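You operate a simulated robot arm through the tools that you are given. There is no shell and no other tool. Be economical: measure what you need, move in short steps, check, and stop when the job is done.

Carry out the task below with a simulated robot arm. There is one attempt and no reset: what you move stays moved.

Task
Brush the grime off the bar with green ends, then grease that patch.
Fine: lay it in the orange tray; the blue brush takes the grime off its thread, the orange brush lays grease on the same patch; both brushes go back, the lid goes on the grease box. Leave the other bar. Set down upright: blue brush, orange brush. A coat counts when it lies all over at full strength: go over it till it gets no stronger. What is to be rubbed or washed off counts as gone when no trace of it is left.

It is judged by the outcome, as a careful person would: the job done as asked, and still so three seconds after it is handed in. It fails if anything else is knocked over, pushed out of place, dropped, spilled or broken. A push-on lid holds only when it is set on centred and level and pressed home; a screw cap is set on level and turned clockwise until tight.

Robot
A 6-joint arm with a two-finger gripper on a trunk, on a base that drives. Base frame: it is fixed to the floor where the robot stands at the start and does not move with it; the origin is under the middle of the robot, x ahead of it, y to its left, z up. Readings come in m, rad, newtons and seconds.
Its first joint turns from -2.897 to 2.897 rad. Places, roughly: blue brush (4x4x13 cm) [0.7, -0.3, 0.9]; grease box [0.9, 0, 0.9]; orange brush (4x4x13 cm) [0.9, -0.1, 0.9]; orange tray [0.7, -0.1, 0.9]. Payload 2.54 kg.
Tool frame: the origin (TCP) lies between the finger pads and is the grasp point; the fingertips stand 0.03 m ahead of it; z points along the fingers, y is the line along which they close. Largest opening 0.116 m; the body of the gripper starts 0.095 m behind the TCP.
Orientation is told as [roll, pitch, yaw] about the base's x, y, z axes, in that order, counted from this pose: with the fingers straight down and closing along the base's y, the tool's x points along the base's -x, its y along +y and its z along -z.

Tools
- The arm moves only by the tool nudge_tool. Its argument "series" is a list of rows, each an object of numbers (a shift or turn left out is 0, a gripper value left out holds the last): "dx", "dy", "dz": the shift along the tool's x, y, z in m; "wx", "wy", "wz": the turn, a rotation vector about the tool's x, y, z in rad. In form: [{"dx": .., "dy": .., "dz": .., "wx": .., "wy": .., "wz": ..}, ...]. A call has 1 to 12 rows; each row shifts and turns the commanded pose from where the row before left it, along the tool's axes as they then stand. "gripper" is the finger opening in m, from 0 to 0.116, set as the call begins (left out, the last holds). Rows are played at 5 a second. More than 0.05 m and 0.15 rad between two rows, or a gripper value outside its range, and nothing of the call is played. Where a pose cannot be reached the arm comes as near as it can. A force on the tool above 40 N (or 10 N above the force at the start of the call, whichever is more), or a blocked arm, ends the call early, and 0.2 s more pass. The fingers move at their own pace (about 0.072 m/s each) and stop on an object; they squeeze with about 24 N. The grip force told is the motor's: it shows also when the fingers shut on nothing. Time passes only in rows, and 0.2 s behind the last, so rows that do not move let the fingers close. It gives the time, the measured TCP pose, the force on the tool (base axes), the opening and the grip force at its end, in the units of the frame above (readings bear some noise), with the torque about the TCP (base axes, N m) and any sound that the robot's microphone picked up.
- Cameras (640 x 400 px; columns grow to the right, rows downward): "scene" is now at [-0.0281, 0.1367, 1.4393]; the picture's right is [-0.13, -0.99, 0.00], its down [-0.26, 0.03, -0.97] and it looks along [0.96, -0.12, -0.26] (base axes); focal length 255 px, centre (320, 200). "wrist" rides on the gripper at [0.069, -0.015, -0.122] in the tool frame; the picture's right is [0.22, 0.98, 0.00], its down [-0.83, 0.18, -0.53] and it looks along [-0.52, 0.11, 0.85] (tool axes); focal length 251 px, centre (320, 200). There is no depth. A picture from a camera that has moved, and an enlarged one, comes with that camera's place and axes in the base frame and with its lens.
- get_image(camera): a new picture of that camera. No time passes.
- drive_base(legs): drives the robot by 1 to 6 legs, each [ahead, left, turn to the left] in m, m and rad, along the robot's own axes; the way and the turn of a leg run together, so that a leg with both is an arc; at most 1.5 m and 3.142 rad a leg. The arm and the cameras ride along, it lands a little off, and it stops where it bumps. It gives what a move gives.
- turn_head(pan, tilt): turns the head with the scene camera to pan (to the left, within 2.094 rad either way) and tilt (down, from -0.506 to 1.204), counted from straight ahead of the robot. It gives what a move gives.
- close_up(camera, box): a new picture of the part [left, top, right, bottom] of that camera's present view, enlarged. No time passes.
- finish_job(): hands the job in; it is judged then, once.

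Work in short steps. Places have to be worked out from the pictures, the camera data and where the tool is seen: move nearer, look again, correct. Check each grasp and each placing, and mend what went wrong. You have 120 turns and 90 pictures in all, those below and enlarged ones among them. Open the gripper and draw the arm clear of the work before you hand the job in, unless the task says otherwise; then end with one line.

The tools are called after "Call:" by a JSON object that holds its "name" and its "arguments". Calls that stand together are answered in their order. nudge_tool: Moves the arm, as the interface text tells. Its arguments: {"type":"object","properties":{"series":{"type":"array","items":{"type":"object","properties":{"dx":{"type":"number"},"dy":{"type":"number"},"dz":{"type":"number"},"wx":{"type":"number"},"wy":{"type":"number"},"wz":{"type":"number"}}}},"gripper":{"type":"number"}},"required":["series"]} The other tools are called the same way: drive_base (legs) drives the base; turn_head (pan, tilt) turns the head that bears the scene camera; get_image (camera) takes a picture; close_up (camera, box) takes an enlarged picture of a part of a camera's view; finish_job () hands the job in.

At the start:

```text
time: 0.0
eef_pos: [0.5296, 0.1566, 1.3381]
tool_rot: [0.002, -0.001, -0.002]
force: [-0.4, 0.5, -0.3]
torque: [0.01, 0.0, 0.03]
gripper_width: 0.1161
grip_force: 0.1
robot x, y, heading: [-0.0007, 0.0026, -0.002]
head pan, tilt: [-0.129, 0.26]
```

scene: 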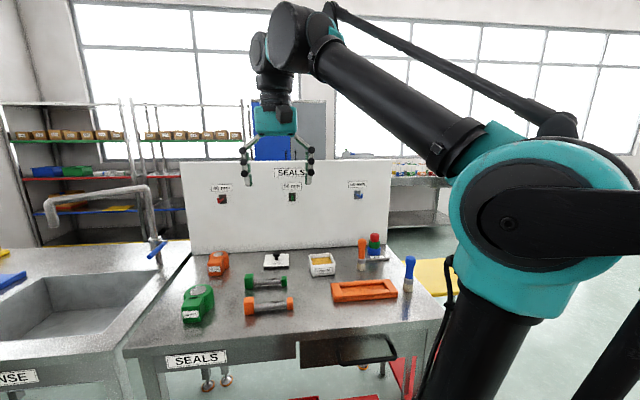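
wrist: 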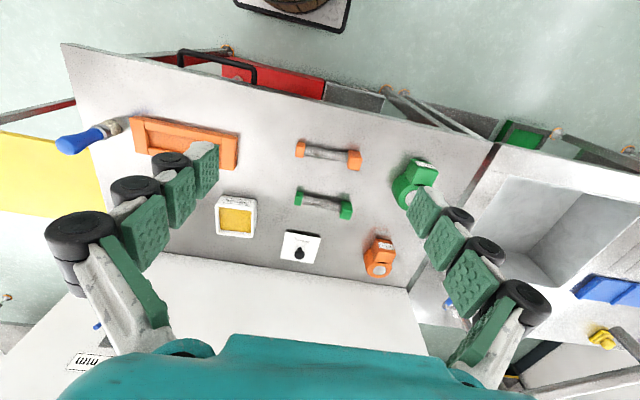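

I'll look closely at the bench to locate the bars, tray, brushes, box and lid.

Call:
{"name": "close_up", "arguments": {"camera": "scene", "box": [170, 220, 330, 320]}}

Call:
{"name": "close_up", "arguments": {"camera": "scene", "box": [290, 220, 450, 320]}}

Call:
{"name": "close_up", "arguments": {"camera": "wrist", "box": [180, 120, 420, 270]}}

```text
4.00 times, centred on (250, 270) of scene
camera zoom: at [-0.0281, 0.1367, 1.4393], right [-0.13, -0.99, 0.0], down [-0.26, 0.03, -0.97], along [0.96, -0.12, -0.26], focal length 1018 px, centre (600, -80)
```

zoom: 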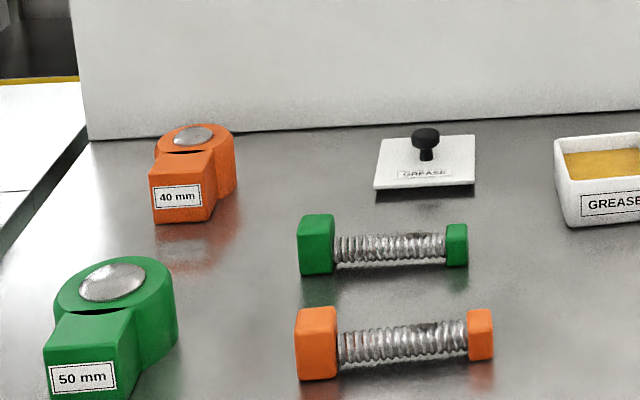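

```text
4.00 times, centred on (370, 270) of scene
camera zoom: at [-0.0281, 0.1367, 1.4393], right [-0.13, -0.99, 0.0], down [-0.26, 0.03, -0.97], along [0.96, -0.12, -0.26], focal length 1018 px, centre (120, -80)
```

zoom: 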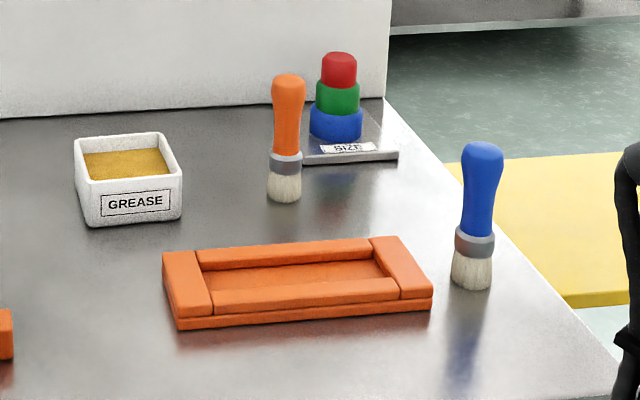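

```text
2.67 times, centred on (300, 195) of wrist
camera zoom: at [0.4617, 0.1408, 1.461], right [-0.22, 0.98, 0.0], down [0.83, 0.18, 0.53], along [0.52, 0.12, -0.85], focal length 670 px, centre (373, 213)
```

zoom: 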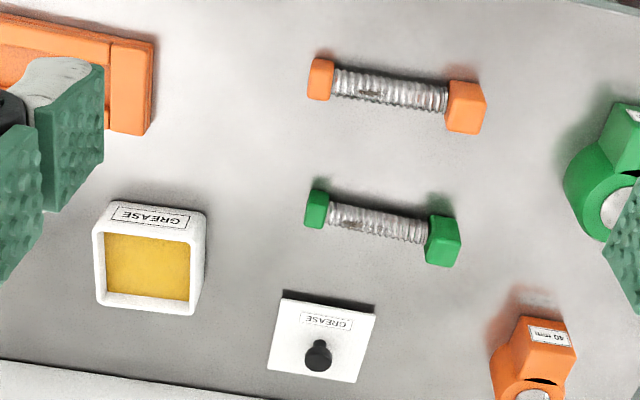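

The green-ended bar appears to be at about (0.805, 0.228, 0.917), lying along y. I'll move over it and turn the tool so the fingers close along x.

Call:
{"name": "nudge_tool", "arguments": {"series": [{"dx": -0.0344, "dy": 0.0089, "dz": 0.0298}, {"dx": -0.0344, "dy": 0.0089, "dz": 0.0298}, {"dx": -0.0344, "dy": 0.0089, "dz": 0.0298}, {"dx": -0.0344, "dy": 0.0089, "dz": 0.0298}, {"dx": -0.0344, "dy": 0.0089, "dz": 0.0298}, {"dx": -0.0344, "dy": 0.0089, "dz": 0.0298}, {"dx": -0.0344, "dy": 0.0089, "dz": 0.0298}, {"dx": -0.0344, "dy": 0.0089, "dz": 0.0298}]}}

Call:
{"name": "nudge_tool", "arguments": {"series": [{"wz": 0.1428}, {"wz": 0.1428}, {"wz": 0.1428}, {"wz": 0.1428}, {"wz": 0.1428}, {"wz": 0.1428}, {"wz": 0.1428}, {"wz": 0.1428}, {"wz": 0.1428}, {"wz": 0.1428}, {"wz": 0.1428}]}}

Call:
{"name": "get_image", "arguments": {"camera": "wrist"}}

Call:
{"name": "get_image", "arguments": {"camera": "scene"}}

```text
time: 1.8
eef_pos: [0.8084, 0.2269, 1.1024]
tool_rot: [0.001, 0.001, 0.0]
force: [0.1, -1.1, 0.4]
torque: [0.04, -0.06, 0.01]
gripper_width: 0.116
grip_force: 0.0
robot x, y, heading: [-0.0002, -0.0003, -0.002]
head pan, tilt: [-0.129, 0.26]
```

```text
time: 4.2
eef_pos: [0.8057, 0.2298, 1.1]
tool_rot: [0.001, 0.001, -1.572]
force: [-0.4, 0.7, -1.1]
torque: [-0.02, 0.0, 0.04]
gripper_width: 0.1158
grip_force: 0.2
robot x, y, heading: [0.0023, -0.0008, 0.002]
head pan, tilt: [-0.129, 0.26]
```

```text
84 pictures are left
camera wrist: at [0.7914, 0.2968, 1.2231], right [0.98, 0.21, 0.0], down [0.18, -0.83, 0.53], along [0.11, -0.52, -0.85], focal length 251 px, centre (320, 200)
```

wrist: 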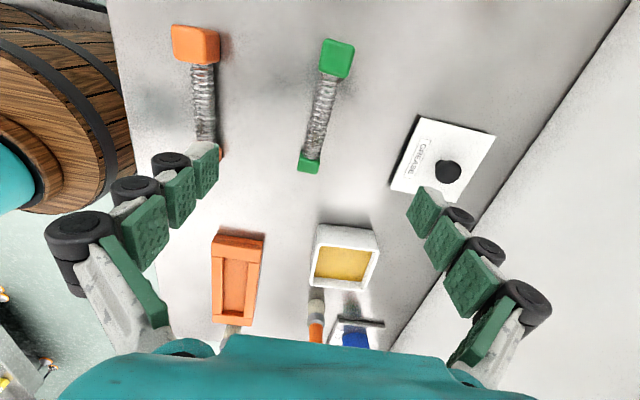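

```text
83 pictures are left
camera scene: at [-0.0281, 0.1368, 1.4393], right [-0.13, -0.99, 0.0], down [-0.26, 0.03, -0.97], along [0.96, -0.12, -0.26], focal length 255 px, centre (320, 200)
```

scene: 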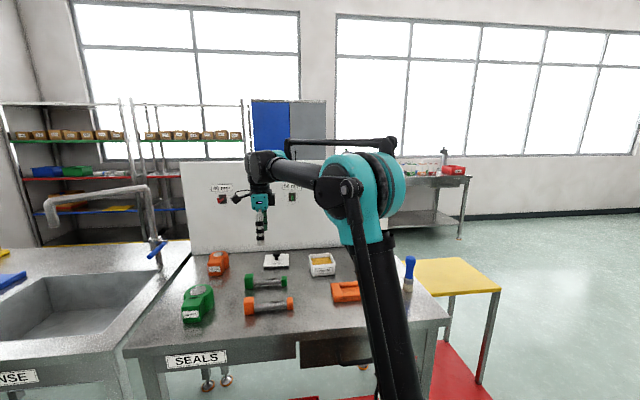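

The bar lies under the gripper, with a slight lean. I'll look closer at it and the tray before descending.

Call:
{"name": "close_up", "arguments": {"camera": "wrist", "box": [230, 30, 422, 180]}}

Call:
{"name": "close_up", "arguments": {"camera": "wrist", "box": [190, 200, 420, 360]}}

```text
2.67 times, centred on (326, 105) of wrist
camera zoom: at [0.7914, 0.2968, 1.2231], right [0.98, 0.21, 0.0], down [0.18, -0.83, 0.53], along [0.11, -0.52, -0.85], focal length 670 px, centre (304, 453)
```

zoom: 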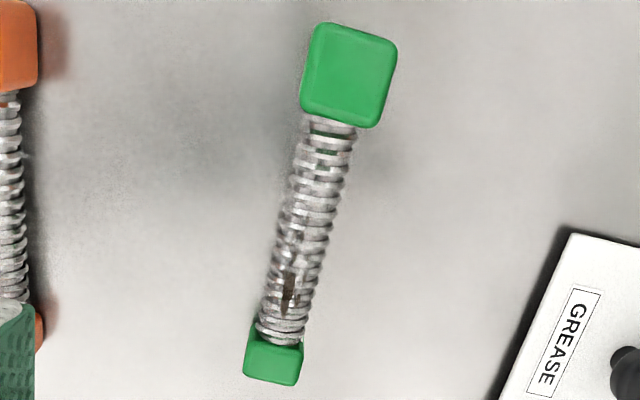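

```text
2.50 times, centred on (305, 280) of wrist
camera zoom: at [0.7914, 0.2968, 1.2231], right [0.98, 0.21, 0.0], down [0.18, -0.83, 0.53], along [0.11, -0.52, -0.85], focal length 629 px, centre (358, 0)
```

zoom: 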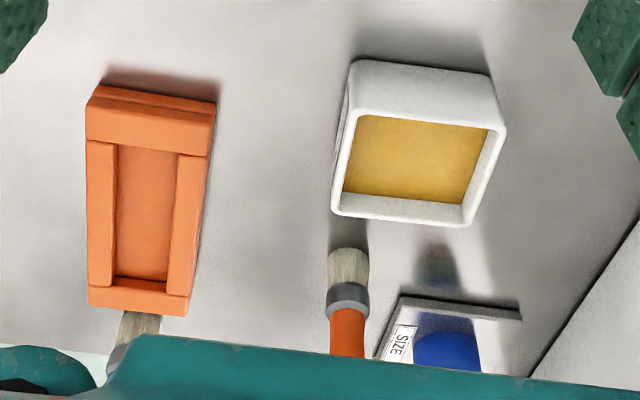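

Grime patch is visible near the small head of the green bar. Before grasping, I'll get a straight view of the tray to measure its recess.

Call:
{"name": "nudge_tool", "arguments": {"series": [{"dx": -0.04, "dy": -0.02}, {"dx": -0.04, "dy": -0.02}, {"dx": -0.04, "dy": -0.02}, {"dx": -0.04, "dy": -0.02}, {"dx": -0.04, "dy": -0.02}]}}

Call:
{"name": "get_image", "arguments": {"camera": "wrist"}}

Call:
{"name": "close_up", "arguments": {"camera": "wrist", "box": [220, 90, 460, 240]}}

```text
time: 5.4
eef_pos: [0.7063, 0.0308, 1.1028]
tool_rot: [0.0, 0.001, -1.571]
force: [0.2, 1.7, -0.7]
torque: [0.0, 0.02, 0.01]
gripper_width: 0.116
grip_force: 0.1
robot x, y, heading: [0.0017, 0.0008, -0.0]
head pan, tilt: [-0.129, 0.26]
```

```text
80 pictures are left
camera wrist: at [0.6915, 0.0981, 1.2245], right [0.98, 0.22, 0.0], down [0.18, -0.83, 0.53], along [0.12, -0.52, -0.85], focal length 251 px, centre (320, 200)
```

wrist: 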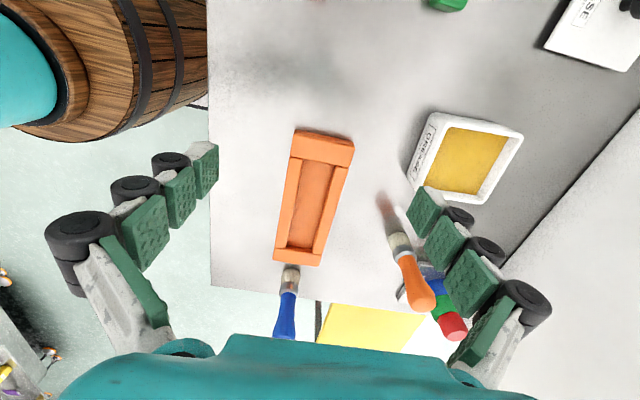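

```text
2.67 times, centred on (340, 165) of wrist
camera zoom: at [0.6915, 0.0981, 1.2245], right [0.98, 0.22, 0.0], down [0.18, -0.83, 0.53], along [0.12, -0.52, -0.85], focal length 670 px, centre (267, 293)
```

zoom: 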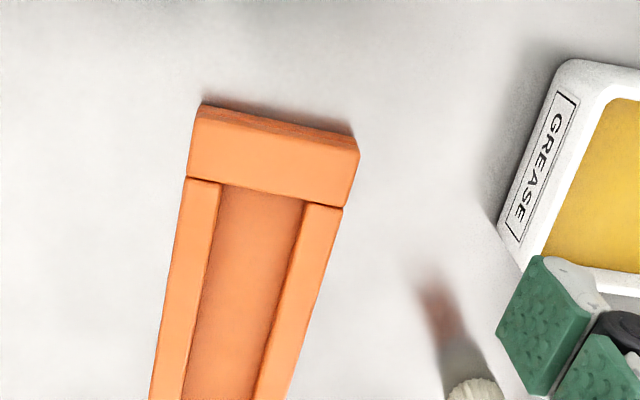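

I need the tray's far end as well.

Call:
{"name": "close_up", "arguments": {"camera": "wrist", "box": [200, 120, 440, 270]}}

```text
2.67 times, centred on (320, 195) of wrist
camera zoom: at [0.6915, 0.0981, 1.2245], right [0.98, 0.22, 0.0], down [0.18, -0.83, 0.53], along [0.12, -0.52, -0.85], focal length 670 px, centre (320, 213)
```

zoom: 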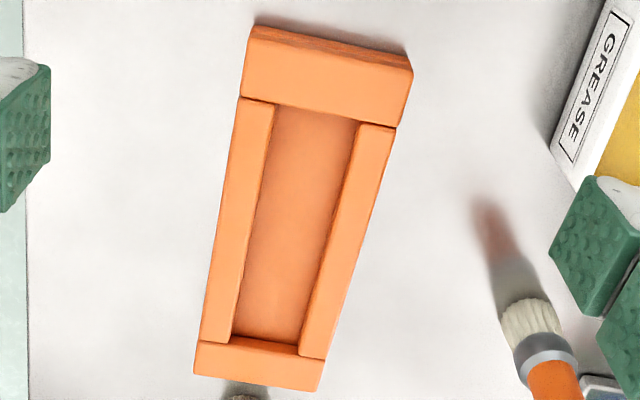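

Tray recess is about 0.161 × 0.041 m, centred near (0.720, -0.112), aligned with y. Next I return over the bar, align, and descend partway.

Call:
{"name": "nudge_tool", "arguments": {"series": [{"dx": 0.0394, "dy": 0.0202}, {"dx": 0.0394, "dy": 0.0202}, {"dx": 0.0394, "dy": 0.0202}, {"dx": 0.0394, "dy": 0.0202}, {"dx": 0.0394, "dy": 0.0202, "wz": 0.055}, {"dz": 0.04}, {"dz": 0.04}, {"dz": 0.02}, {}]}}

Call:
{"name": "close_up", "arguments": {"camera": "wrist", "box": [160, 0, 480, 200]}}

```text
time: 7.4
eef_pos: [0.8077, 0.2246, 1.0008]
tool_rot: [0.001, 0.001, -1.626]
force: [0.0, 0.7, 0.0]
torque: [0.0, 0.0, 0.02]
gripper_width: 0.1161
grip_force: 0.0
robot x, y, heading: [-0.0066, -0.0018, 0.004]
head pan, tilt: [-0.129, 0.26]
```

```text
2.00 times, centred on (320, 100) of wrist
camera zoom: at [0.7961, 0.2928, 1.1233], right [0.99, 0.16, 0.0], down [0.14, -0.83, 0.53], along [0.09, -0.53, -0.85], focal length 503 px, centre (320, 400)
```

zoom: 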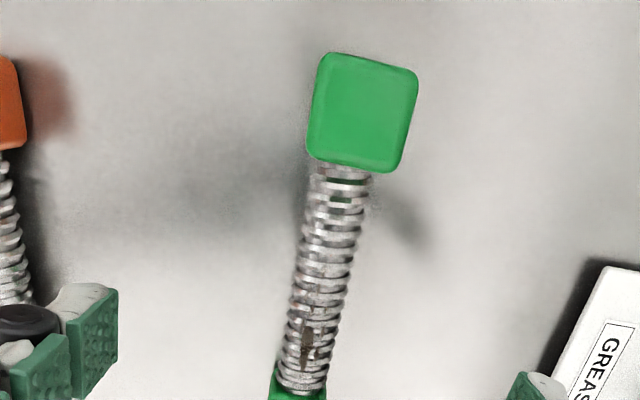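

More careful geometry from the thread says the bar is nearly exactly along y, so I undo the small turn and descend a bit further.

Call:
{"name": "nudge_tool", "arguments": {"series": [{"wz": -0.055, "dy": 0.001, "dx": 0.004}, {"dz": 0.03}, {}]}}

Call:
{"name": "get_image", "arguments": {"camera": "wrist"}}

```text
time: 8.2
eef_pos: [0.8083, 0.2271, 0.9712]
tool_rot: [-0.002, -0.001, -1.569]
force: [0.8, 0.0, 0.1]
torque: [-0.01, -0.01, 0.0]
gripper_width: 0.1159
grip_force: 0.0
robot x, y, heading: [0.002, 0.0015, -0.004]
head pan, tilt: [-0.129, 0.26]
```

```text
76 pictures are left
camera wrist: at [0.7935, 0.2954, 1.0925], right [0.98, 0.22, 0.0], down [0.18, -0.83, 0.53], along [0.12, -0.52, -0.85], focal length 251 px, centre (320, 200)
```

wrist: 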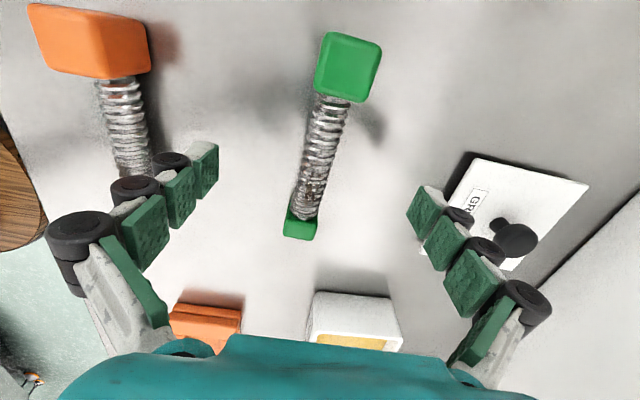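

Aligned over the bar. I'll narrow the opening and descend with tips straddling the thread, in small steps near the table to feel its height.

Call:
{"name": "nudge_tool", "arguments": {"series": [{}, {"dz": 0.015}, {"dz": 0.015}, {"dz": 0.004}, {}], "gripper": 0.07}}

Call:
{"name": "get_image", "arguments": {"camera": "wrist"}}

```text
time: 9.4
eef_pos: [0.8084, 0.229, 0.9353]
tool_rot: [0.0, -0.001, -1.569]
force: [-0.3, 0.2, 0.0]
torque: [0.03, 0.0, 0.01]
gripper_width: 0.0698
grip_force: 0.1
robot x, y, heading: [-0.0006, 0.0031, -0.004]
head pan, tilt: [-0.129, 0.26]
```

```text
75 pictures are left
camera wrist: at [0.7935, 0.2971, 1.0581], right [0.98, 0.22, 0.0], down [0.18, -0.83, 0.53], along [0.12, -0.52, -0.85], focal length 251 px, centre (320, 200)
```

wrist: 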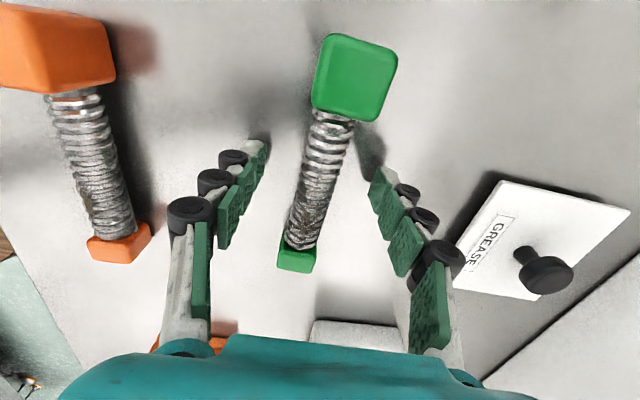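

Tips are still off the table; probing down in 1.5 mm steps.

Call:
{"name": "nudge_tool", "arguments": {"series": [{"dz": 0.0015}, {"dz": 0.0015}, {"dz": 0.0015}, {}]}}

Call:
{"name": "nudge_tool", "arguments": {"series": [{"dz": 0.0015}, {"dz": 0.0015}, {}]}}

```text
time: 10.4
eef_pos: [0.808, 0.228, 0.9311]
tool_rot: [0.0, 0.0, -1.569]
force: [-0.7, -0.7, 0.6]
torque: [0.0, -0.05, 0.0]
gripper_width: 0.0696
grip_force: 0.0
robot x, y, heading: [0.002, 0.0047, -0.004]
head pan, tilt: [-0.129, 0.26]
```

```text
time: 11.2
eef_pos: [0.8083, 0.2292, 0.9278]
tool_rot: [0.001, 0.0, -1.571]
force: [-0.2, -0.1, -0.9]
torque: [0.01, 0.01, 0.0]
gripper_width: 0.0701
grip_force: 0.0
robot x, y, heading: [-0.0012, 0.0013, 0.0]
head pan, tilt: [-0.129, 0.26]
```

Still no contact; continuing.

Call:
{"name": "nudge_tool", "arguments": {"series": [{"dz": 0.0015}, {"dz": 0.0015}, {}]}}

Call:
{"name": "nudge_tool", "arguments": {"series": [{"dz": 0.0015}, {"dz": 0.0015}, {}]}}

Call:
{"name": "nudge_tool", "arguments": {"series": [{"dz": 0.0015}, {"dz": 0.0015}, {}]}}

```text
time: 12.0
eef_pos: [0.8083, 0.2298, 0.9258]
tool_rot: [0.001, 0.0, -1.568]
force: [0.6, -0.3, 1.2]
torque: [-0.01, 0.05, 0.01]
gripper_width: 0.0699
grip_force: 0.1
robot x, y, heading: [0.0031, -0.0022, 0.003]
head pan, tilt: [-0.129, 0.26]
```

```text
time: 12.7
eef_pos: [0.8055, 0.2304, 0.9287]
tool_rot: [0.003, 0.001, -1.569]
force: [-10.0, -1.4, 61.4]
torque: [-0.03, 0.76, 0.01]
gripper_width: 0.0599
grip_force: 28.6
robot x, y, heading: [-0.0001, 0.002, 0.0]
head pan, tilt: [-0.129, 0.26]
stopped in row 3: the force on the tool passed its limit at 46 N (the readings are from after the stop); the commanded pose is now the measured one
```

```text
time: 13.5
eef_pos: [0.808, 0.2296, 0.9223]
tool_rot: [0.0, 0.0, -1.569]
force: [-1.3, -0.3, 30.0]
torque: [-0.02, 0.2, -0.01]
gripper_width: 0.0804
grip_force: 15.3
robot x, y, heading: [0.0014, -0.0027, 0.003]
head pan, tilt: [-0.129, 0.26]
```

Contact with the table at TCP z ≈ 0.9245. I raise so the tips sit just below the bar's axis, then close gently on the thread.

Call:
{"name": "nudge_tool", "arguments": {"series": [{"dz": -0.006}, {"dz": -0.006}, {}, {}]}}

Call:
{"name": "nudge_tool", "arguments": {"series": [{}, {}, {}, {}], "gripper": 0.005}}

Call:
{"name": "get_image", "arguments": {"camera": "wrist"}}

```text
time: 14.5
eef_pos: [0.8082, 0.2308, 0.9331]
tool_rot: [0.001, 0.002, -1.569]
force: [-0.7, 0.2, -0.6]
torque: [-0.02, 0.02, -0.04]
gripper_width: 0.0699
grip_force: 0.1
robot x, y, heading: [-0.002, 0.0016, -0.003]
head pan, tilt: [-0.129, 0.26]
```

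```text
time: 15.5
eef_pos: [0.8083, 0.2298, 0.9332]
tool_rot: [0.003, 0.002, -1.568]
force: [-0.5, 0.0, 1.0]
torque: [-0.02, -0.04, -0.04]
gripper_width: 0.0215
grip_force: 24.1
robot x, y, heading: [-0.0002, 0.0003, 0.002]
head pan, tilt: [-0.129, 0.26]
```

```text
74 pictures are left
camera wrist: at [0.7933, 0.2985, 1.0562], right [0.98, 0.22, 0.0], down [0.18, -0.83, 0.53], along [0.12, -0.52, -0.85], focal length 251 px, centre (320, 200)
```

wrist: 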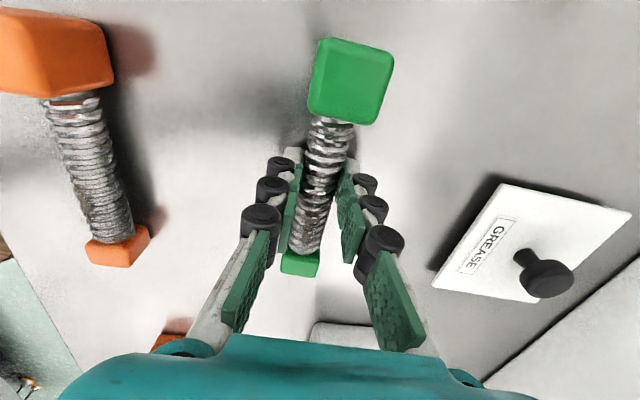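

Gripped at 0.0215, but tips sit ~9 mm above table — too low for the tray rails. Regrip 4 mm higher.

Call:
{"name": "nudge_tool", "arguments": {"series": [{}, {}, {"dz": -0.004}, {}], "gripper": 0.035}}

Call:
{"name": "nudge_tool", "arguments": {"series": [{}, {}, {}], "gripper": 0.005}}

Call:
{"name": "nudge_tool", "arguments": {"series": [{"dz": -0.005}, {"dz": -0.03}, {"dz": -0.05}, {}]}}

Call:
{"name": "get_image", "arguments": {"camera": "wrist"}}

```text
time: 16.5
eef_pos: [0.8084, 0.2304, 0.937]
tool_rot: [0.002, 0.002, -1.57]
force: [0.0, -0.4, -0.4]
torque: [0.01, 0.01, -0.02]
gripper_width: 0.035
grip_force: 0.0
robot x, y, heading: [-0.0028, 0.0001, -0.0]
head pan, tilt: [-0.129, 0.26]
```

```text
time: 17.3
eef_pos: [0.8074, 0.23, 0.9379]
tool_rot: [0.002, 0.002, -1.569]
force: [0.6, -0.2, 2.1]
torque: [0.01, -0.01, -0.06]
gripper_width: 0.0215
grip_force: 23.6
robot x, y, heading: [-0.0006, -0.0034, 0.005]
head pan, tilt: [-0.129, 0.26]
```

```text
time: 18.3
eef_pos: [0.8111, 0.2285, 1.0242]
tool_rot: [0.003, 0.002, -1.569]
force: [0.5, -0.7, -3.0]
torque: [-0.02, 0.01, -0.04]
gripper_width: 0.0217
grip_force: 24.0
robot x, y, heading: [-0.001, -0.0005, 0.001]
head pan, tilt: [-0.129, 0.26]
```

```text
73 pictures are left
camera wrist: at [0.7957, 0.2974, 1.1457], right [0.98, 0.22, 0.0], down [0.18, -0.83, 0.53], along [0.12, -0.52, -0.85], focal length 251 px, centre (320, 200)
```

wrist: 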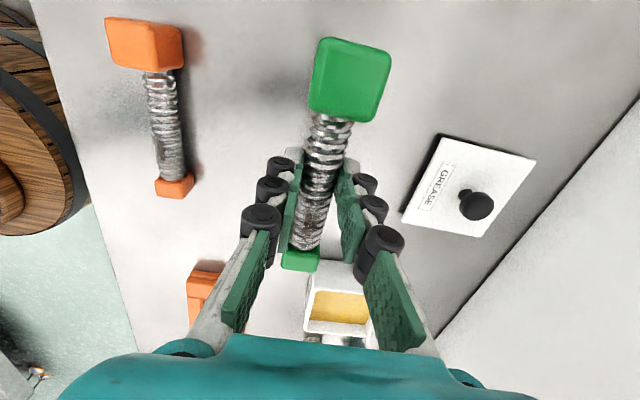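

The bar is held and level. I carry it over the tray (target TCP about (0.7195, -0.110)) and check alignment from above.

Call:
{"name": "nudge_tool", "arguments": {"series": [{"dx": -0.0423, "dy": -0.0113}, {"dx": -0.0423, "dy": -0.0113}, {"dx": -0.0423, "dy": -0.0113}, {"dx": -0.0423, "dy": -0.0113}, {"dx": -0.0423, "dy": -0.0113}, {"dx": -0.0423, "dy": -0.0113}, {"dx": -0.0423, "dy": -0.0113}, {"dx": -0.0423, "dy": -0.0113}, {}, {}]}}

Call:
{"name": "get_image", "arguments": {"camera": "wrist"}}

```text
time: 20.5
eef_pos: [0.7191, -0.1081, 1.0228]
tool_rot: [0.001, 0.001, -1.569]
force: [-0.3, 0.5, -3.1]
torque: [-0.04, -0.03, 0.0]
gripper_width: 0.0213
grip_force: 24.1
robot x, y, heading: [-0.0015, 0.0005, -0.003]
head pan, tilt: [-0.129, 0.26]
```

```text
72 pictures are left
camera wrist: at [0.7045, -0.0401, 1.1449], right [0.98, 0.22, 0.0], down [0.18, -0.83, 0.53], along [0.12, -0.52, -0.85], focal length 251 px, centre (320, 200)
```

wrist: 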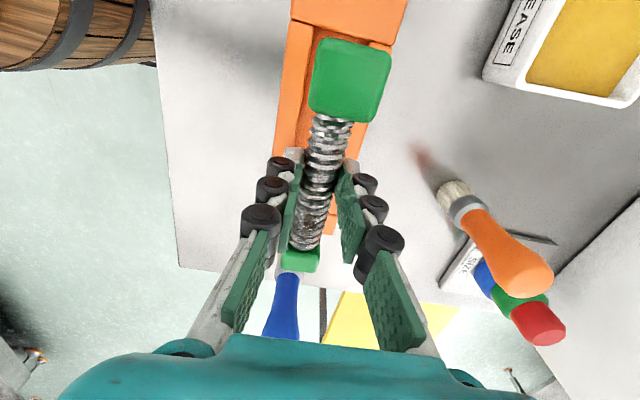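

Alignment of bar with recess looks within ~1 mm. Descending toward it, then check.

Call:
{"name": "nudge_tool", "arguments": {"series": [{"dz": 0.025, "dx": -0.001}, {"dz": 0.02}, {"dz": 0.012}, {}, {}]}}

Call:
{"name": "close_up", "arguments": {"camera": "wrist", "box": [200, 0, 440, 150]}}

Call:
{"name": "close_up", "arguments": {"camera": "scene", "box": [300, 250, 428, 330]}}

```text
time: 21.7
eef_pos: [0.7187, -0.11, 0.9646]
tool_rot: [0.0, 0.002, -1.57]
force: [0.1, -0.1, -2.4]
torque: [-0.06, 0.04, 0.04]
gripper_width: 0.0217
grip_force: 23.9
robot x, y, heading: [-0.0002, -0.0021, -0.006]
head pan, tilt: [-0.129, 0.26]
```

```text
2.67 times, centred on (320, 75) of wrist
camera zoom: at [0.7034, -0.0414, 1.0866], right [0.98, 0.22, 0.0], down [0.18, -0.83, 0.53], along [0.12, -0.52, -0.85], focal length 670 px, centre (320, 533)
```

zoom: 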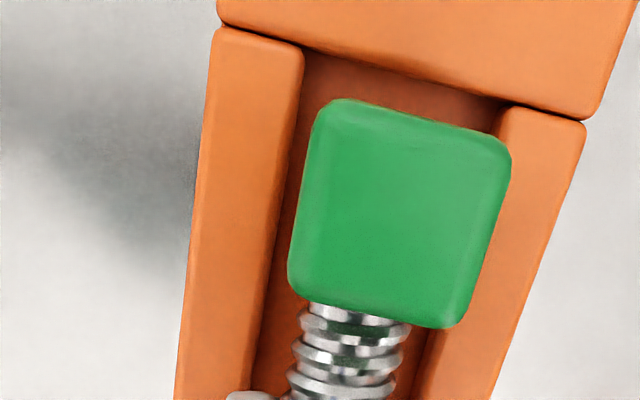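

```text
5.00 times, centred on (364, 290) of scene
camera zoom: at [-0.028, 0.1367, 1.4393], right [-0.13, -0.99, 0.0], down [-0.26, 0.03, -0.97], along [0.96, -0.12, -0.26], focal length 1273 px, centre (100, -250)
```

zoom: 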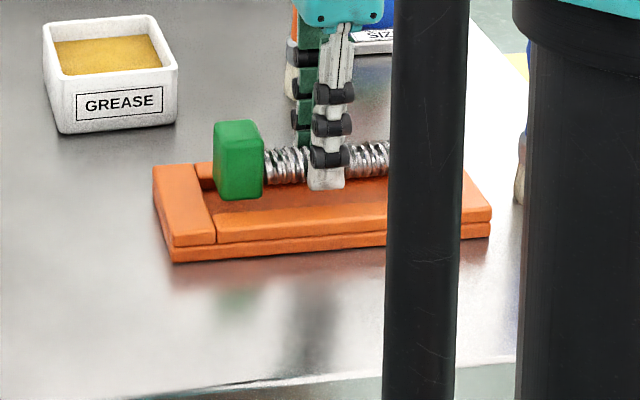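

Head is centred in the recess to within a millimetre near this end; I apply a tiny turn/shift to align fully and lower in small steps.

Call:
{"name": "nudge_tool", "arguments": {"series": [{"dy": 0.0013, "wz": -0.016}, {"dz": 0.006}, {"dz": 0.004}, {}]}}

Call:
{"name": "nudge_tool", "arguments": {"series": [{"dz": 0.002}, {"dz": 0.002}, {}]}}

Call:
{"name": "close_up", "arguments": {"camera": "scene", "box": [300, 250, 428, 330]}}

```text
time: 22.7
eef_pos: [0.7195, -0.1089, 0.954]
tool_rot: [0.001, 0.002, -1.555]
force: [-0.7, -0.2, -2.7]
torque: [-0.05, -0.01, 0.0]
gripper_width: 0.0215
grip_force: 23.3
robot x, y, heading: [-0.0035, 0.0032, 0.002]
head pan, tilt: [-0.129, 0.26]
```

```text
time: 23.6
eef_pos: [0.72, -0.1087, 0.9517]
tool_rot: [0.002, 0.002, -1.555]
force: [-2.9, 1.9, 11.1]
torque: [0.05, 0.09, -0.7]
gripper_width: 0.021
grip_force: 24.1
robot x, y, heading: [-0.0017, 0.0012, 0.005]
head pan, tilt: [-0.129, 0.26]
stopped in row 3: the force on the tool passed its limit at 42 N (the readings are from after the stop); the commanded pose is now the measured one
```

```text
5.00 times, centred on (364, 290) of scene
camera zoom: at [-0.0285, 0.1369, 1.4393], right [-0.13, -0.99, 0.0], down [-0.25, 0.03, -0.97], along [0.96, -0.12, -0.26], focal length 1273 px, centre (100, -250)
```

zoom: 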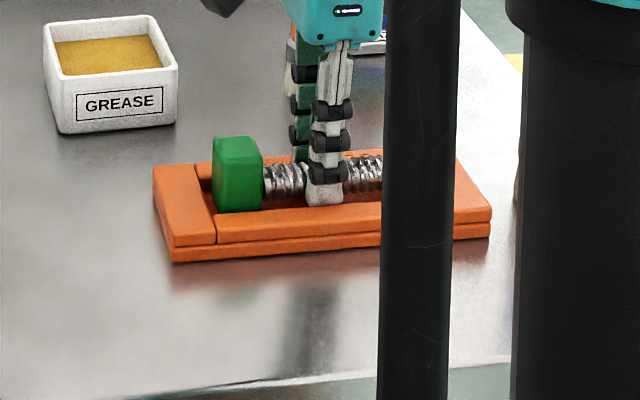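

Contact at TCP z≈0.951. Check in the wrist view whether both heads are inside the recess.

Call:
{"name": "get_image", "arguments": {"camera": "wrist"}}

Call:
{"name": "close_up", "arguments": {"camera": "wrist", "box": [200, 0, 440, 150]}}

```text
68 pictures are left
camera wrist: at [0.7034, -0.0413, 1.0738], right [0.97, 0.23, 0.0], down [0.19, -0.82, 0.53], along [0.13, -0.52, -0.85], focal length 251 px, centre (320, 200)
```

wrist: 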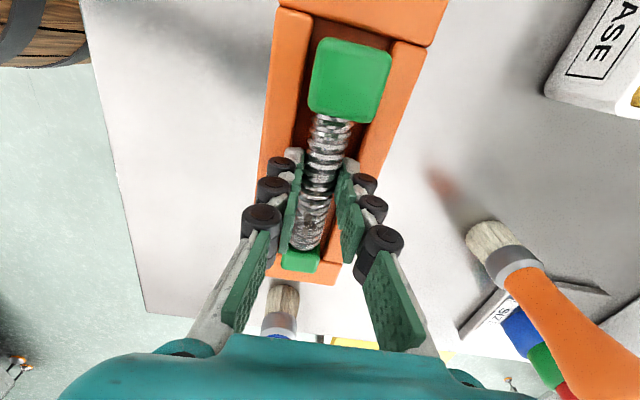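

```text
2.67 times, centred on (320, 75) of wrist
camera zoom: at [0.7034, -0.0413, 1.0738], right [0.97, 0.23, 0.0], down [0.19, -0.82, 0.53], along [0.13, -0.52, -0.85], focal length 670 px, centre (320, 533)
```

zoom: 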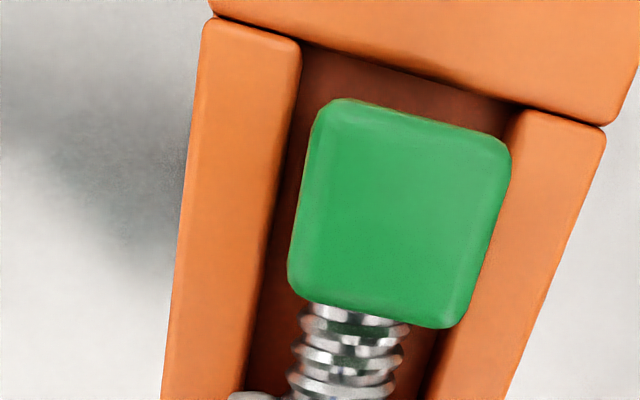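

I want to look at the far small head relative to the recess before releasing.

Call:
{"name": "close_up", "arguments": {"camera": "wrist", "box": [240, 200, 400, 300]}}

Call:
{"name": "close_up", "arguments": {"camera": "scene", "box": [325, 265, 389, 305]}}

```text
4.00 times, centred on (320, 250) of wrist
camera zoom: at [0.7034, -0.0413, 1.0738], right [0.97, 0.23, 0.0], down [0.19, -0.82, 0.53], along [0.13, -0.52, -0.85], focal length 1006 px, centre (320, 0)
```

zoom: 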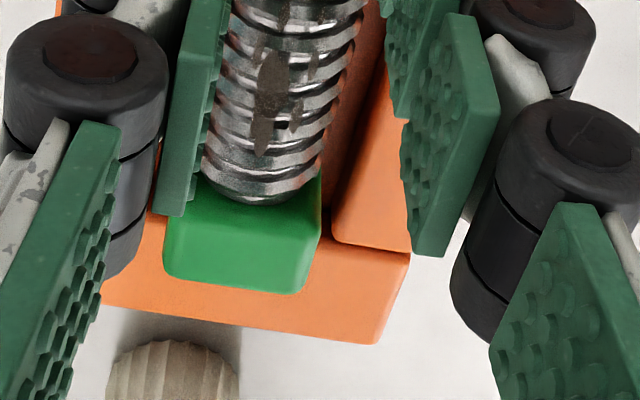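

```text
10.00 times, centred on (357, 285) of scene
camera zoom: at [-0.0285, 0.1369, 1.4393], right [-0.13, -0.99, 0.0], down [-0.25, 0.03, -0.97], along [0.96, -0.12, -0.26], focal length 2546 px, centre (-50, -650)
```

zoom: 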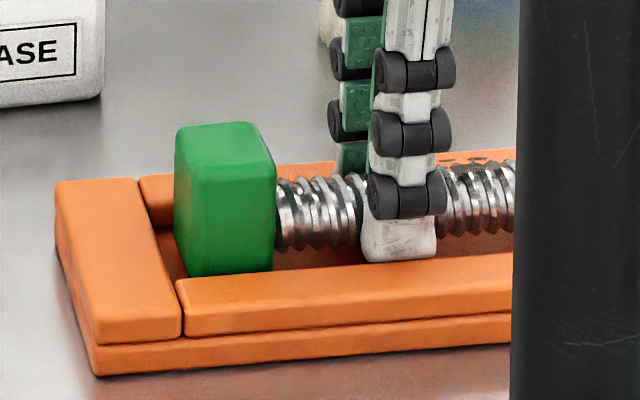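

Contact seems to be the front fingertip on the rounded rail edge; heads are inside with the bar a few mm above the floor at most. I'll open by just ~2 mm so it settles, then look.

Call:
{"name": "nudge_tool", "arguments": {"series": [{"dz": -0.001}, {}, {}, {}], "gripper": 0.0245}}

Call:
{"name": "get_image", "arguments": {"camera": "wrist"}}

Call:
{"name": "close_up", "arguments": {"camera": "scene", "box": [325, 265, 389, 305]}}

```text
time: 24.6
eef_pos: [0.7212, -0.1104, 0.9518]
tool_rot: [0.002, 0.001, -1.553]
force: [0.7, 11.1, -14.2]
torque: [0.22, -0.15, -0.36]
gripper_width: 0.0256
grip_force: 0.1
robot x, y, heading: [0.0015, -0.0015, -0.001]
head pan, tilt: [-0.129, 0.26]
```

```text
64 pictures are left
camera wrist: at [0.7049, -0.0415, 1.0739], right [0.97, 0.23, 0.0], down [0.19, -0.82, 0.53], along [0.13, -0.52, -0.85], focal length 251 px, centre (320, 200)
```

wrist: 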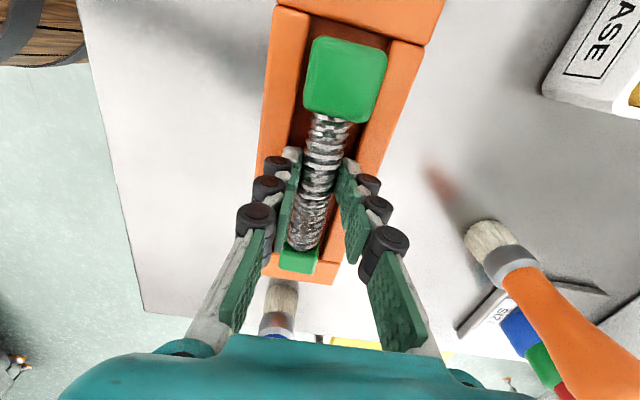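

```text
10.00 times, centred on (357, 285) of scene
camera zoom: at [-0.0275, 0.1372, 1.4393], right [-0.13, -0.99, 0.0], down [-0.26, 0.03, -0.97], along [0.96, -0.12, -0.26], focal length 2546 px, centre (-50, -650)
```

zoom: 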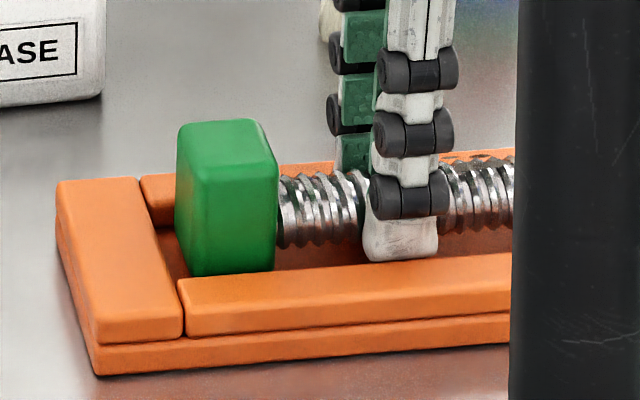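

The head didn't move on loosening, so the bar rests on the tray floor. I'll open a bit more and watch forces.

Call:
{"name": "nudge_tool", "arguments": {"series": [{}, {}, {}], "gripper": 0.032}}

Call:
{"name": "nudge_tool", "arguments": {"series": [{"dz": -0.002}, {"dz": -0.003}, {}]}}

Call:
{"name": "close_up", "arguments": {"camera": "scene", "box": [325, 265, 389, 305]}}

```text
time: 25.4
eef_pos: [0.7208, -0.1095, 0.9515]
tool_rot: [0.003, 0.001, -1.552]
force: [1.3, 9.4, -4.1]
torque: [0.22, -0.09, -0.2]
gripper_width: 0.0317
grip_force: 0.1
robot x, y, heading: [-0.0018, -0.0034, -0.0]
head pan, tilt: [-0.129, 0.26]
```

```text
time: 26.2
eef_pos: [0.7204, -0.1092, 0.9556]
tool_rot: [0.004, 0.003, -1.552]
force: [-0.1, 0.2, -0.1]
torque: [0.02, 0.01, 0.0]
gripper_width: 0.0321
grip_force: 0.1
robot x, y, heading: [0.0004, -0.0038, -0.005]
head pan, tilt: [-0.129, 0.26]
```

```text
10.00 times, centred on (357, 285) of scene
camera zoom: at [-0.028, 0.1366, 1.4393], right [-0.13, -0.99, 0.0], down [-0.26, 0.03, -0.97], along [0.96, -0.12, -0.26], focal length 2546 px, centre (-50, -650)
```

zoom: 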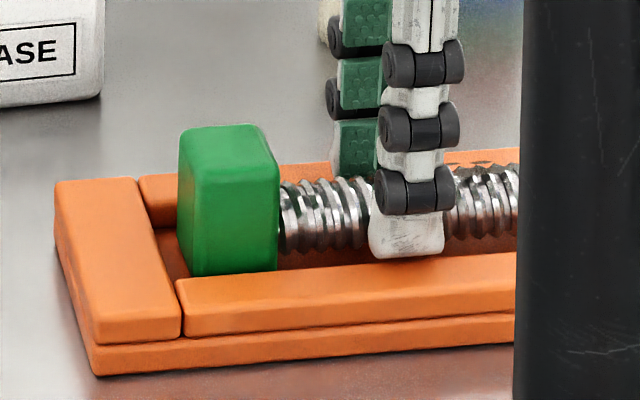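

Released cleanly. Lifting clear and looking.

Call:
{"name": "nudge_tool", "arguments": {"series": [{"dz": -0.03}, {"dz": -0.05}, {"dz": -0.05, "dx": 0.04}, {"dx": 0.05}, {"dx": 0.02}, {}]}}

Call:
{"name": "close_up", "arguments": {"camera": "wrist", "box": [200, 80, 440, 230]}}

Call:
{"name": "get_image", "arguments": {"camera": "wrist"}}

```text
refused: row 3 steps farther than a row can; nothing moved
```

```text
2.67 times, centred on (320, 155) of wrist
camera zoom: at [0.7039, -0.0422, 1.079], right [0.97, 0.23, 0.0], down [0.19, -0.82, 0.53], along [0.13, -0.52, -0.85], focal length 670 px, centre (320, 320)
```

zoom: 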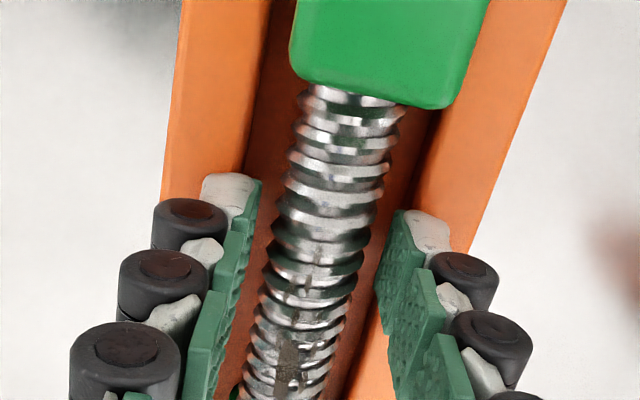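

```text
60 pictures are left
camera wrist: at [0.7039, -0.0422, 1.079], right [0.97, 0.23, 0.0], down [0.19, -0.82, 0.53], along [0.13, -0.52, -0.85], focal length 251 px, centre (320, 200)
```

wrist: 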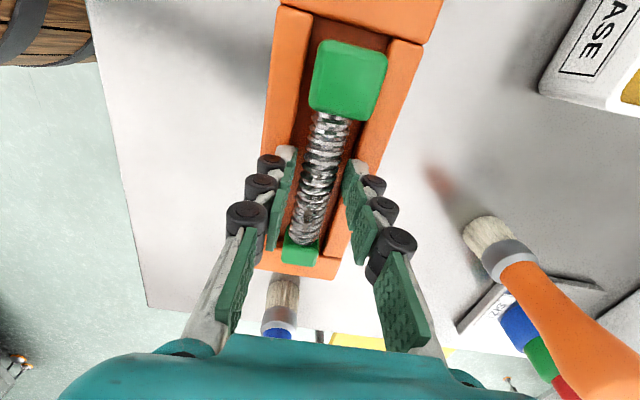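

Bar is seated in the tray with grime facing up. Now lift and approach the blue brush (est. (0.715, -0.285)) for a measuring look.

Call:
{"name": "nudge_tool", "arguments": {"series": [{"dz": -0.03}, {"dz": -0.05}, {"dz": -0.05}, {"dz": -0.05, "wz": 0.017}, {"dx": -0.05}, {"dx": -0.05}, {}], "gripper": 0.08}}

Call:
{"name": "get_image", "arguments": {"camera": "wrist"}}

```text
time: 27.8
eef_pos: [0.7212, -0.209, 1.1351]
tool_rot: [0.006, 0.001, -1.572]
force: [-0.2, 0.3, -0.2]
torque: [0.0, 0.0, -0.02]
gripper_width: 0.0804
grip_force: 0.1
robot x, y, heading: [0.0021, 0.0001, 0.001]
head pan, tilt: [-0.129, 0.26]
```

```text
59 pictures are left
camera wrist: at [0.7056, -0.142, 1.2579], right [0.98, 0.21, 0.0], down [0.18, -0.83, 0.53], along [0.12, -0.52, -0.85], focal length 251 px, centre (320, 200)
```

wrist: 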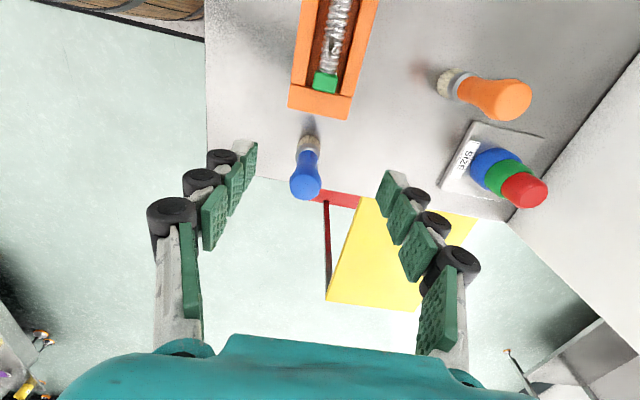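

Brush axis estimated at (0.718, -0.274). Move over it and go down around its handle in steps.

Call:
{"name": "nudge_tool", "arguments": {"series": [{"dx": -0.035, "dy": -0.002}, {"dx": -0.03}, {"dz": 0.04}, {"dz": 0.03}, {}]}}

Call:
{"name": "get_image", "arguments": {"camera": "wrist"}}

```text
time: 29.0
eef_pos: [0.7188, -0.2764, 1.0651]
tool_rot: [0.004, 0.002, -1.571]
force: [-0.2, -0.6, 0.1]
torque: [0.01, 0.03, -0.04]
gripper_width: 0.0796
grip_force: 0.0
robot x, y, heading: [0.0, 0.0002, 0.001]
head pan, tilt: [-0.129, 0.26]
```

```text
58 pictures are left
camera wrist: at [0.7028, -0.2073, 1.1877], right [0.98, 0.21, 0.0], down [0.18, -0.83, 0.53], along [0.12, -0.52, -0.85], focal length 251 px, centre (320, 200)
```

wrist: 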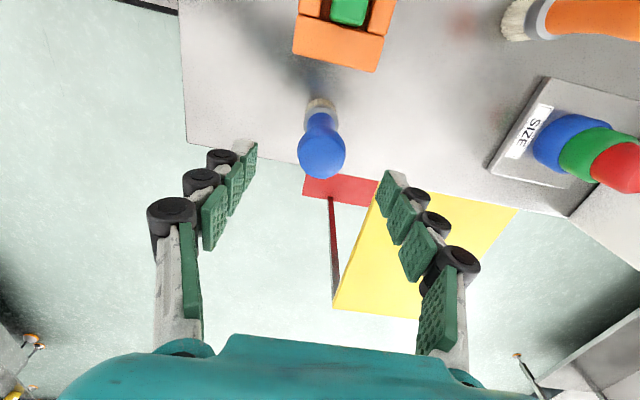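

The brush is centred. Descend to handle height and close.

Call:
{"name": "nudge_tool", "arguments": {"series": [{"dx": 0.002, "dy": 0.001, "dz": 0.03}, {"dz": 0.03}, {"dz": 0.02}, {}]}}

Call:
{"name": "nudge_tool", "arguments": {"series": [{}, {}, {}, {}], "gripper": 0.01}}

Call:
{"name": "nudge_tool", "arguments": {"series": [{"dz": -0.01}, {}]}}

Call:
{"name": "get_image", "arguments": {"camera": "wrist"}}

```text
time: 30.0
eef_pos: [0.72, -0.2722, 0.9851]
tool_rot: [0.003, 0.001, -1.571]
force: [0.0, 0.8, -1.3]
torque: [-0.01, 0.01, -0.05]
gripper_width: 0.0798
grip_force: 0.1
robot x, y, heading: [-0.0065, 0.0005, 0.006]
head pan, tilt: [-0.129, 0.26]
```

```text
time: 31.0
eef_pos: [0.7198, -0.2723, 0.9864]
tool_rot: [0.001, 0.002, -1.57]
force: [-0.3, -0.4, 0.5]
torque: [-0.02, -0.02, -0.01]
gripper_width: 0.0317
grip_force: 23.8
robot x, y, heading: [-0.0018, 0.001, -0.003]
head pan, tilt: [-0.129, 0.26]
```

```text
time: 31.6
eef_pos: [0.7201, -0.2724, 0.997]
tool_rot: [0.004, 0.002, -1.573]
force: [0.0, 0.9, -0.8]
torque: [0.02, -0.04, 0.01]
gripper_width: 0.032
grip_force: 23.2
robot x, y, heading: [-0.0034, 0.001, 0.001]
head pan, tilt: [-0.129, 0.26]
```

```text
57 pictures are left
camera wrist: at [0.7048, -0.2039, 1.1185], right [0.98, 0.21, 0.0], down [0.18, -0.83, 0.53], along [0.12, -0.52, -0.85], focal length 251 px, centre (320, 200)
```

wrist: 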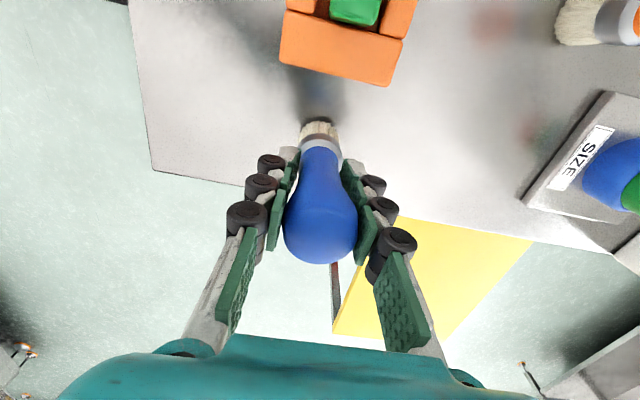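

Brush held at 0.032; its home is (0.720, -0.2725), set-down TCP z ≈ 0.9855. Lift and carry over the grime patch (y ≈ -0.13), stopping just above the thread.

Call:
{"name": "nudge_tool", "arguments": {"series": [{"dz": -0.04}, {"dz": -0.03}, {"dx": 0.05}, {"dx": 0.05}, {"dx": 0.045}, {"dz": 0.02}, {}]}}

Call:
{"name": "get_image", "arguments": {"camera": "wrist"}}

Call:
{"name": "close_up", "arguments": {"camera": "scene", "box": [310, 240, 422, 310]}}

```text
time: 33.2
eef_pos: [0.7173, -0.1293, 1.0473]
tool_rot: [0.003, 0.002, -1.571]
force: [0.1, 0.1, -0.8]
torque: [0.02, 0.01, 0.02]
gripper_width: 0.0316
grip_force: 24.0
robot x, y, heading: [0.0005, 0.0009, -0.001]
head pan, tilt: [-0.129, 0.26]
```

```text
56 pictures are left
camera wrist: at [0.7024, -0.0606, 1.1706], right [0.98, 0.21, 0.0], down [0.18, -0.83, 0.53], along [0.12, -0.52, -0.85], focal length 251 px, centre (320, 200)
```

wrist: 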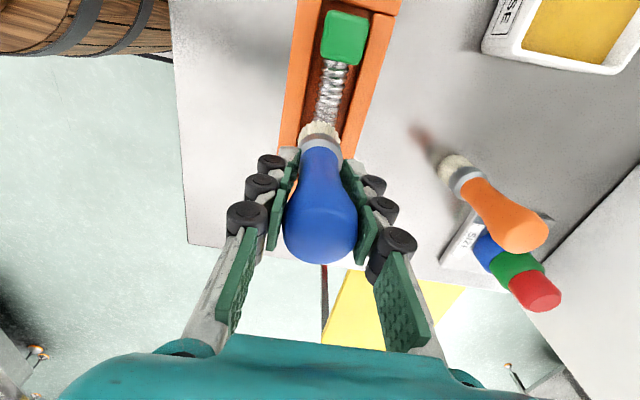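

```text
5.71 times, centred on (366, 275) of scene
camera zoom: at [-0.028, 0.1367, 1.4393], right [-0.13, -0.99, 0.0], down [-0.26, 0.03, -0.97], along [0.96, -0.12, -0.26], focal length 1455 px, centre (57, -229)
```

zoom: 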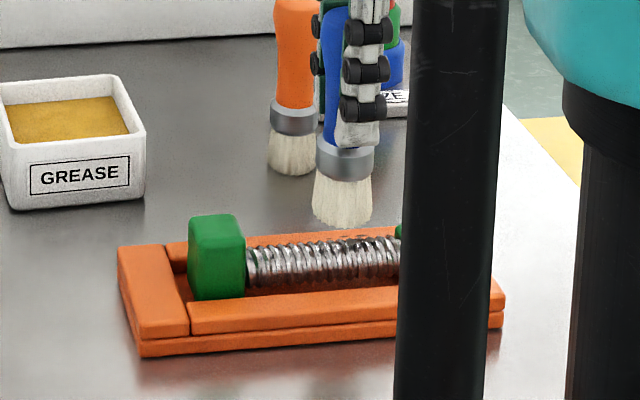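

Aligned over the thread with clearance to the small head. Lower onto the thread in small steps and feel.

Call:
{"name": "nudge_tool", "arguments": {"series": [{"dz": 0.008, "dy": 0.002}, {"dz": 0.004}, {}]}}

Call:
{"name": "nudge_tool", "arguments": {"series": [{"dz": 0.002}, {"dz": 0.002}, {}]}}

```text
time: 34.0
eef_pos: [0.7207, -0.1279, 1.0353]
tool_rot: [0.003, 0.001, -1.57]
force: [0.7, 0.6, -0.6]
torque: [0.0, -0.02, 0.02]
gripper_width: 0.0317
grip_force: 24.3
robot x, y, heading: [-0.0034, 0.0002, -0.004]
head pan, tilt: [-0.129, 0.26]
```

```text
time: 34.8
eef_pos: [0.72, -0.1275, 1.0312]
tool_rot: [0.003, 0.002, -1.572]
force: [0.2, 0.4, -1.0]
torque: [0.02, 0.03, -0.01]
gripper_width: 0.0319
grip_force: 23.2
robot x, y, heading: [0.0007, 0.0011, -0.004]
head pan, tilt: [-0.129, 0.26]
```

No contact yet; lower further.

Call:
{"name": "nudge_tool", "arguments": {"series": [{"dz": 0.002}, {"dz": 0.001}, {}]}}

Call:
{"name": "nudge_tool", "arguments": {"series": [{"dz": 0.001}, {"dz": 0.001}, {}]}}

Call:
{"name": "close_up", "arguments": {"camera": "scene", "box": [325, 255, 389, 295]}}

```text
time: 35.6
eef_pos: [0.7212, -0.1282, 1.0284]
tool_rot: [0.003, 0.002, -1.571]
force: [0.6, 0.4, -0.3]
torque: [0.0, -0.01, 0.02]
gripper_width: 0.0319
grip_force: 23.5
robot x, y, heading: [-0.0039, 0.0028, -0.004]
head pan, tilt: [-0.129, 0.26]
```

```text
time: 36.4
eef_pos: [0.7218, -0.1277, 1.0266]
tool_rot: [0.004, 0.003, -1.572]
force: [-0.3, 0.3, 4.3]
torque: [0.02, -0.03, -0.02]
gripper_width: 0.032
grip_force: 24.0
robot x, y, heading: [0.0022, -0.0025, -0.001]
head pan, tilt: [-0.129, 0.26]
```

```text
10.00 times, centred on (357, 275) of scene
camera zoom: at [-0.0282, 0.1368, 1.4393], right [-0.13, -0.99, 0.0], down [-0.25, 0.03, -0.97], along [0.96, -0.12, -0.26], focal length 2546 px, centre (-50, -550)
```

zoom: 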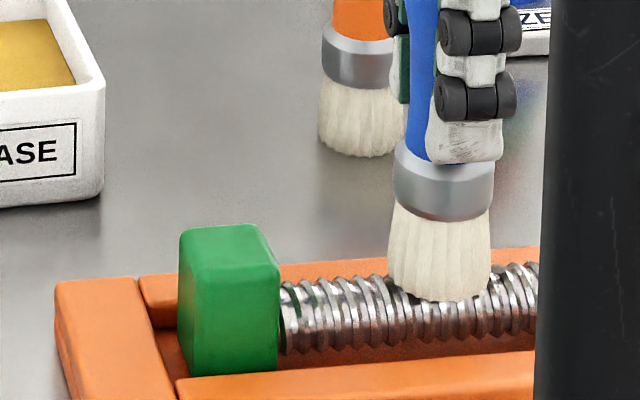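

Light contact (~4 N). Now strokes along the thread over the patch.

Call:
{"name": "nudge_tool", "arguments": {"series": [{"dz": 0.001}, {"dx": -0.005}, {"dx": 0.012}, {"dx": 0.012}, {"dx": -0.012}, {"dx": -0.012}, {"dx": 0.012}, {"dx": 0.012}, {"dx": -0.012}, {"dx": -0.012}, {}]}}

Call:
{"name": "nudge_tool", "arguments": {"series": [{"dx": -0.004}, {"dx": 0.012}, {"dx": -0.012}, {"dx": 0.012}, {"dx": -0.012}, {"dx": 0.012}, {"dx": -0.012}, {}]}}

```text
time: 38.8
eef_pos: [0.7217, -0.1312, 1.0245]
tool_rot: [0.004, 0.001, -1.571]
force: [-0.1, -0.3, -1.4]
torque: [-0.03, 0.04, -0.03]
gripper_width: 0.0316
grip_force: 24.2
robot x, y, heading: [0.0, -0.0022, -0.004]
head pan, tilt: [-0.129, 0.26]
```

```text
time: 40.6
eef_pos: [0.7208, -0.1368, 1.0249]
tool_rot: [0.002, 0.001, -1.57]
force: [-0.7, 0.6, -1.2]
torque: [0.0, 0.01, 0.01]
gripper_width: 0.0318
grip_force: 23.3
robot x, y, heading: [-0.0007, -0.004, 0.004]
head pan, tilt: [-0.129, 0.26]
```

Force is now ~0, so press a little deeper and check.

Call:
{"name": "nudge_tool", "arguments": {"series": [{"dz": 0.0015}, {"dz": 0.001}, {}]}}

Call:
{"name": "nudge_tool", "arguments": {"series": [{"dx": 0.012}, {"dx": 0.012}, {"dx": -0.012}, {"dx": -0.012}, {"dx": 0.012}, {"dx": 0.012}, {"dx": -0.012}, {"dx": -0.012}, {}]}}

Call:
{"name": "get_image", "arguments": {"camera": "wrist"}}

```text
time: 41.4
eef_pos: [0.721, -0.1366, 1.0238]
tool_rot: [0.004, 0.003, -1.572]
force: [0.2, -0.2, 18.3]
torque: [-0.06, 0.0, 0.01]
gripper_width: 0.0318
grip_force: 24.0
robot x, y, heading: [0.0034, 0.0022, -0.0]
head pan, tilt: [-0.129, 0.26]
```

```text
time: 43.4
eef_pos: [0.7216, -0.1358, 1.0225]
tool_rot: [0.004, 0.001, -1.572]
force: [0.8, 3.7, 8.0]
torque: [0.44, -0.1, -0.02]
gripper_width: 0.0312
grip_force: 23.9
robot x, y, heading: [0.0044, 0.0023, -0.002]
head pan, tilt: [-0.129, 0.26]
```

```text
53 pictures are left
camera wrist: at [0.7065, -0.0681, 1.1448], right [0.98, 0.21, 0.0], down [0.18, -0.83, 0.53], along [0.12, -0.52, -0.85], focal length 251 px, centre (320, 200)
```

wrist: 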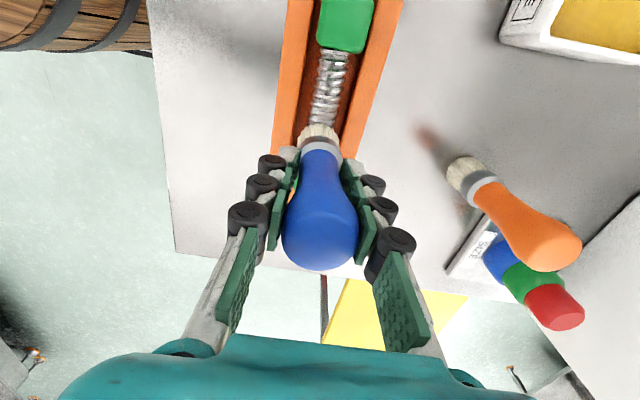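

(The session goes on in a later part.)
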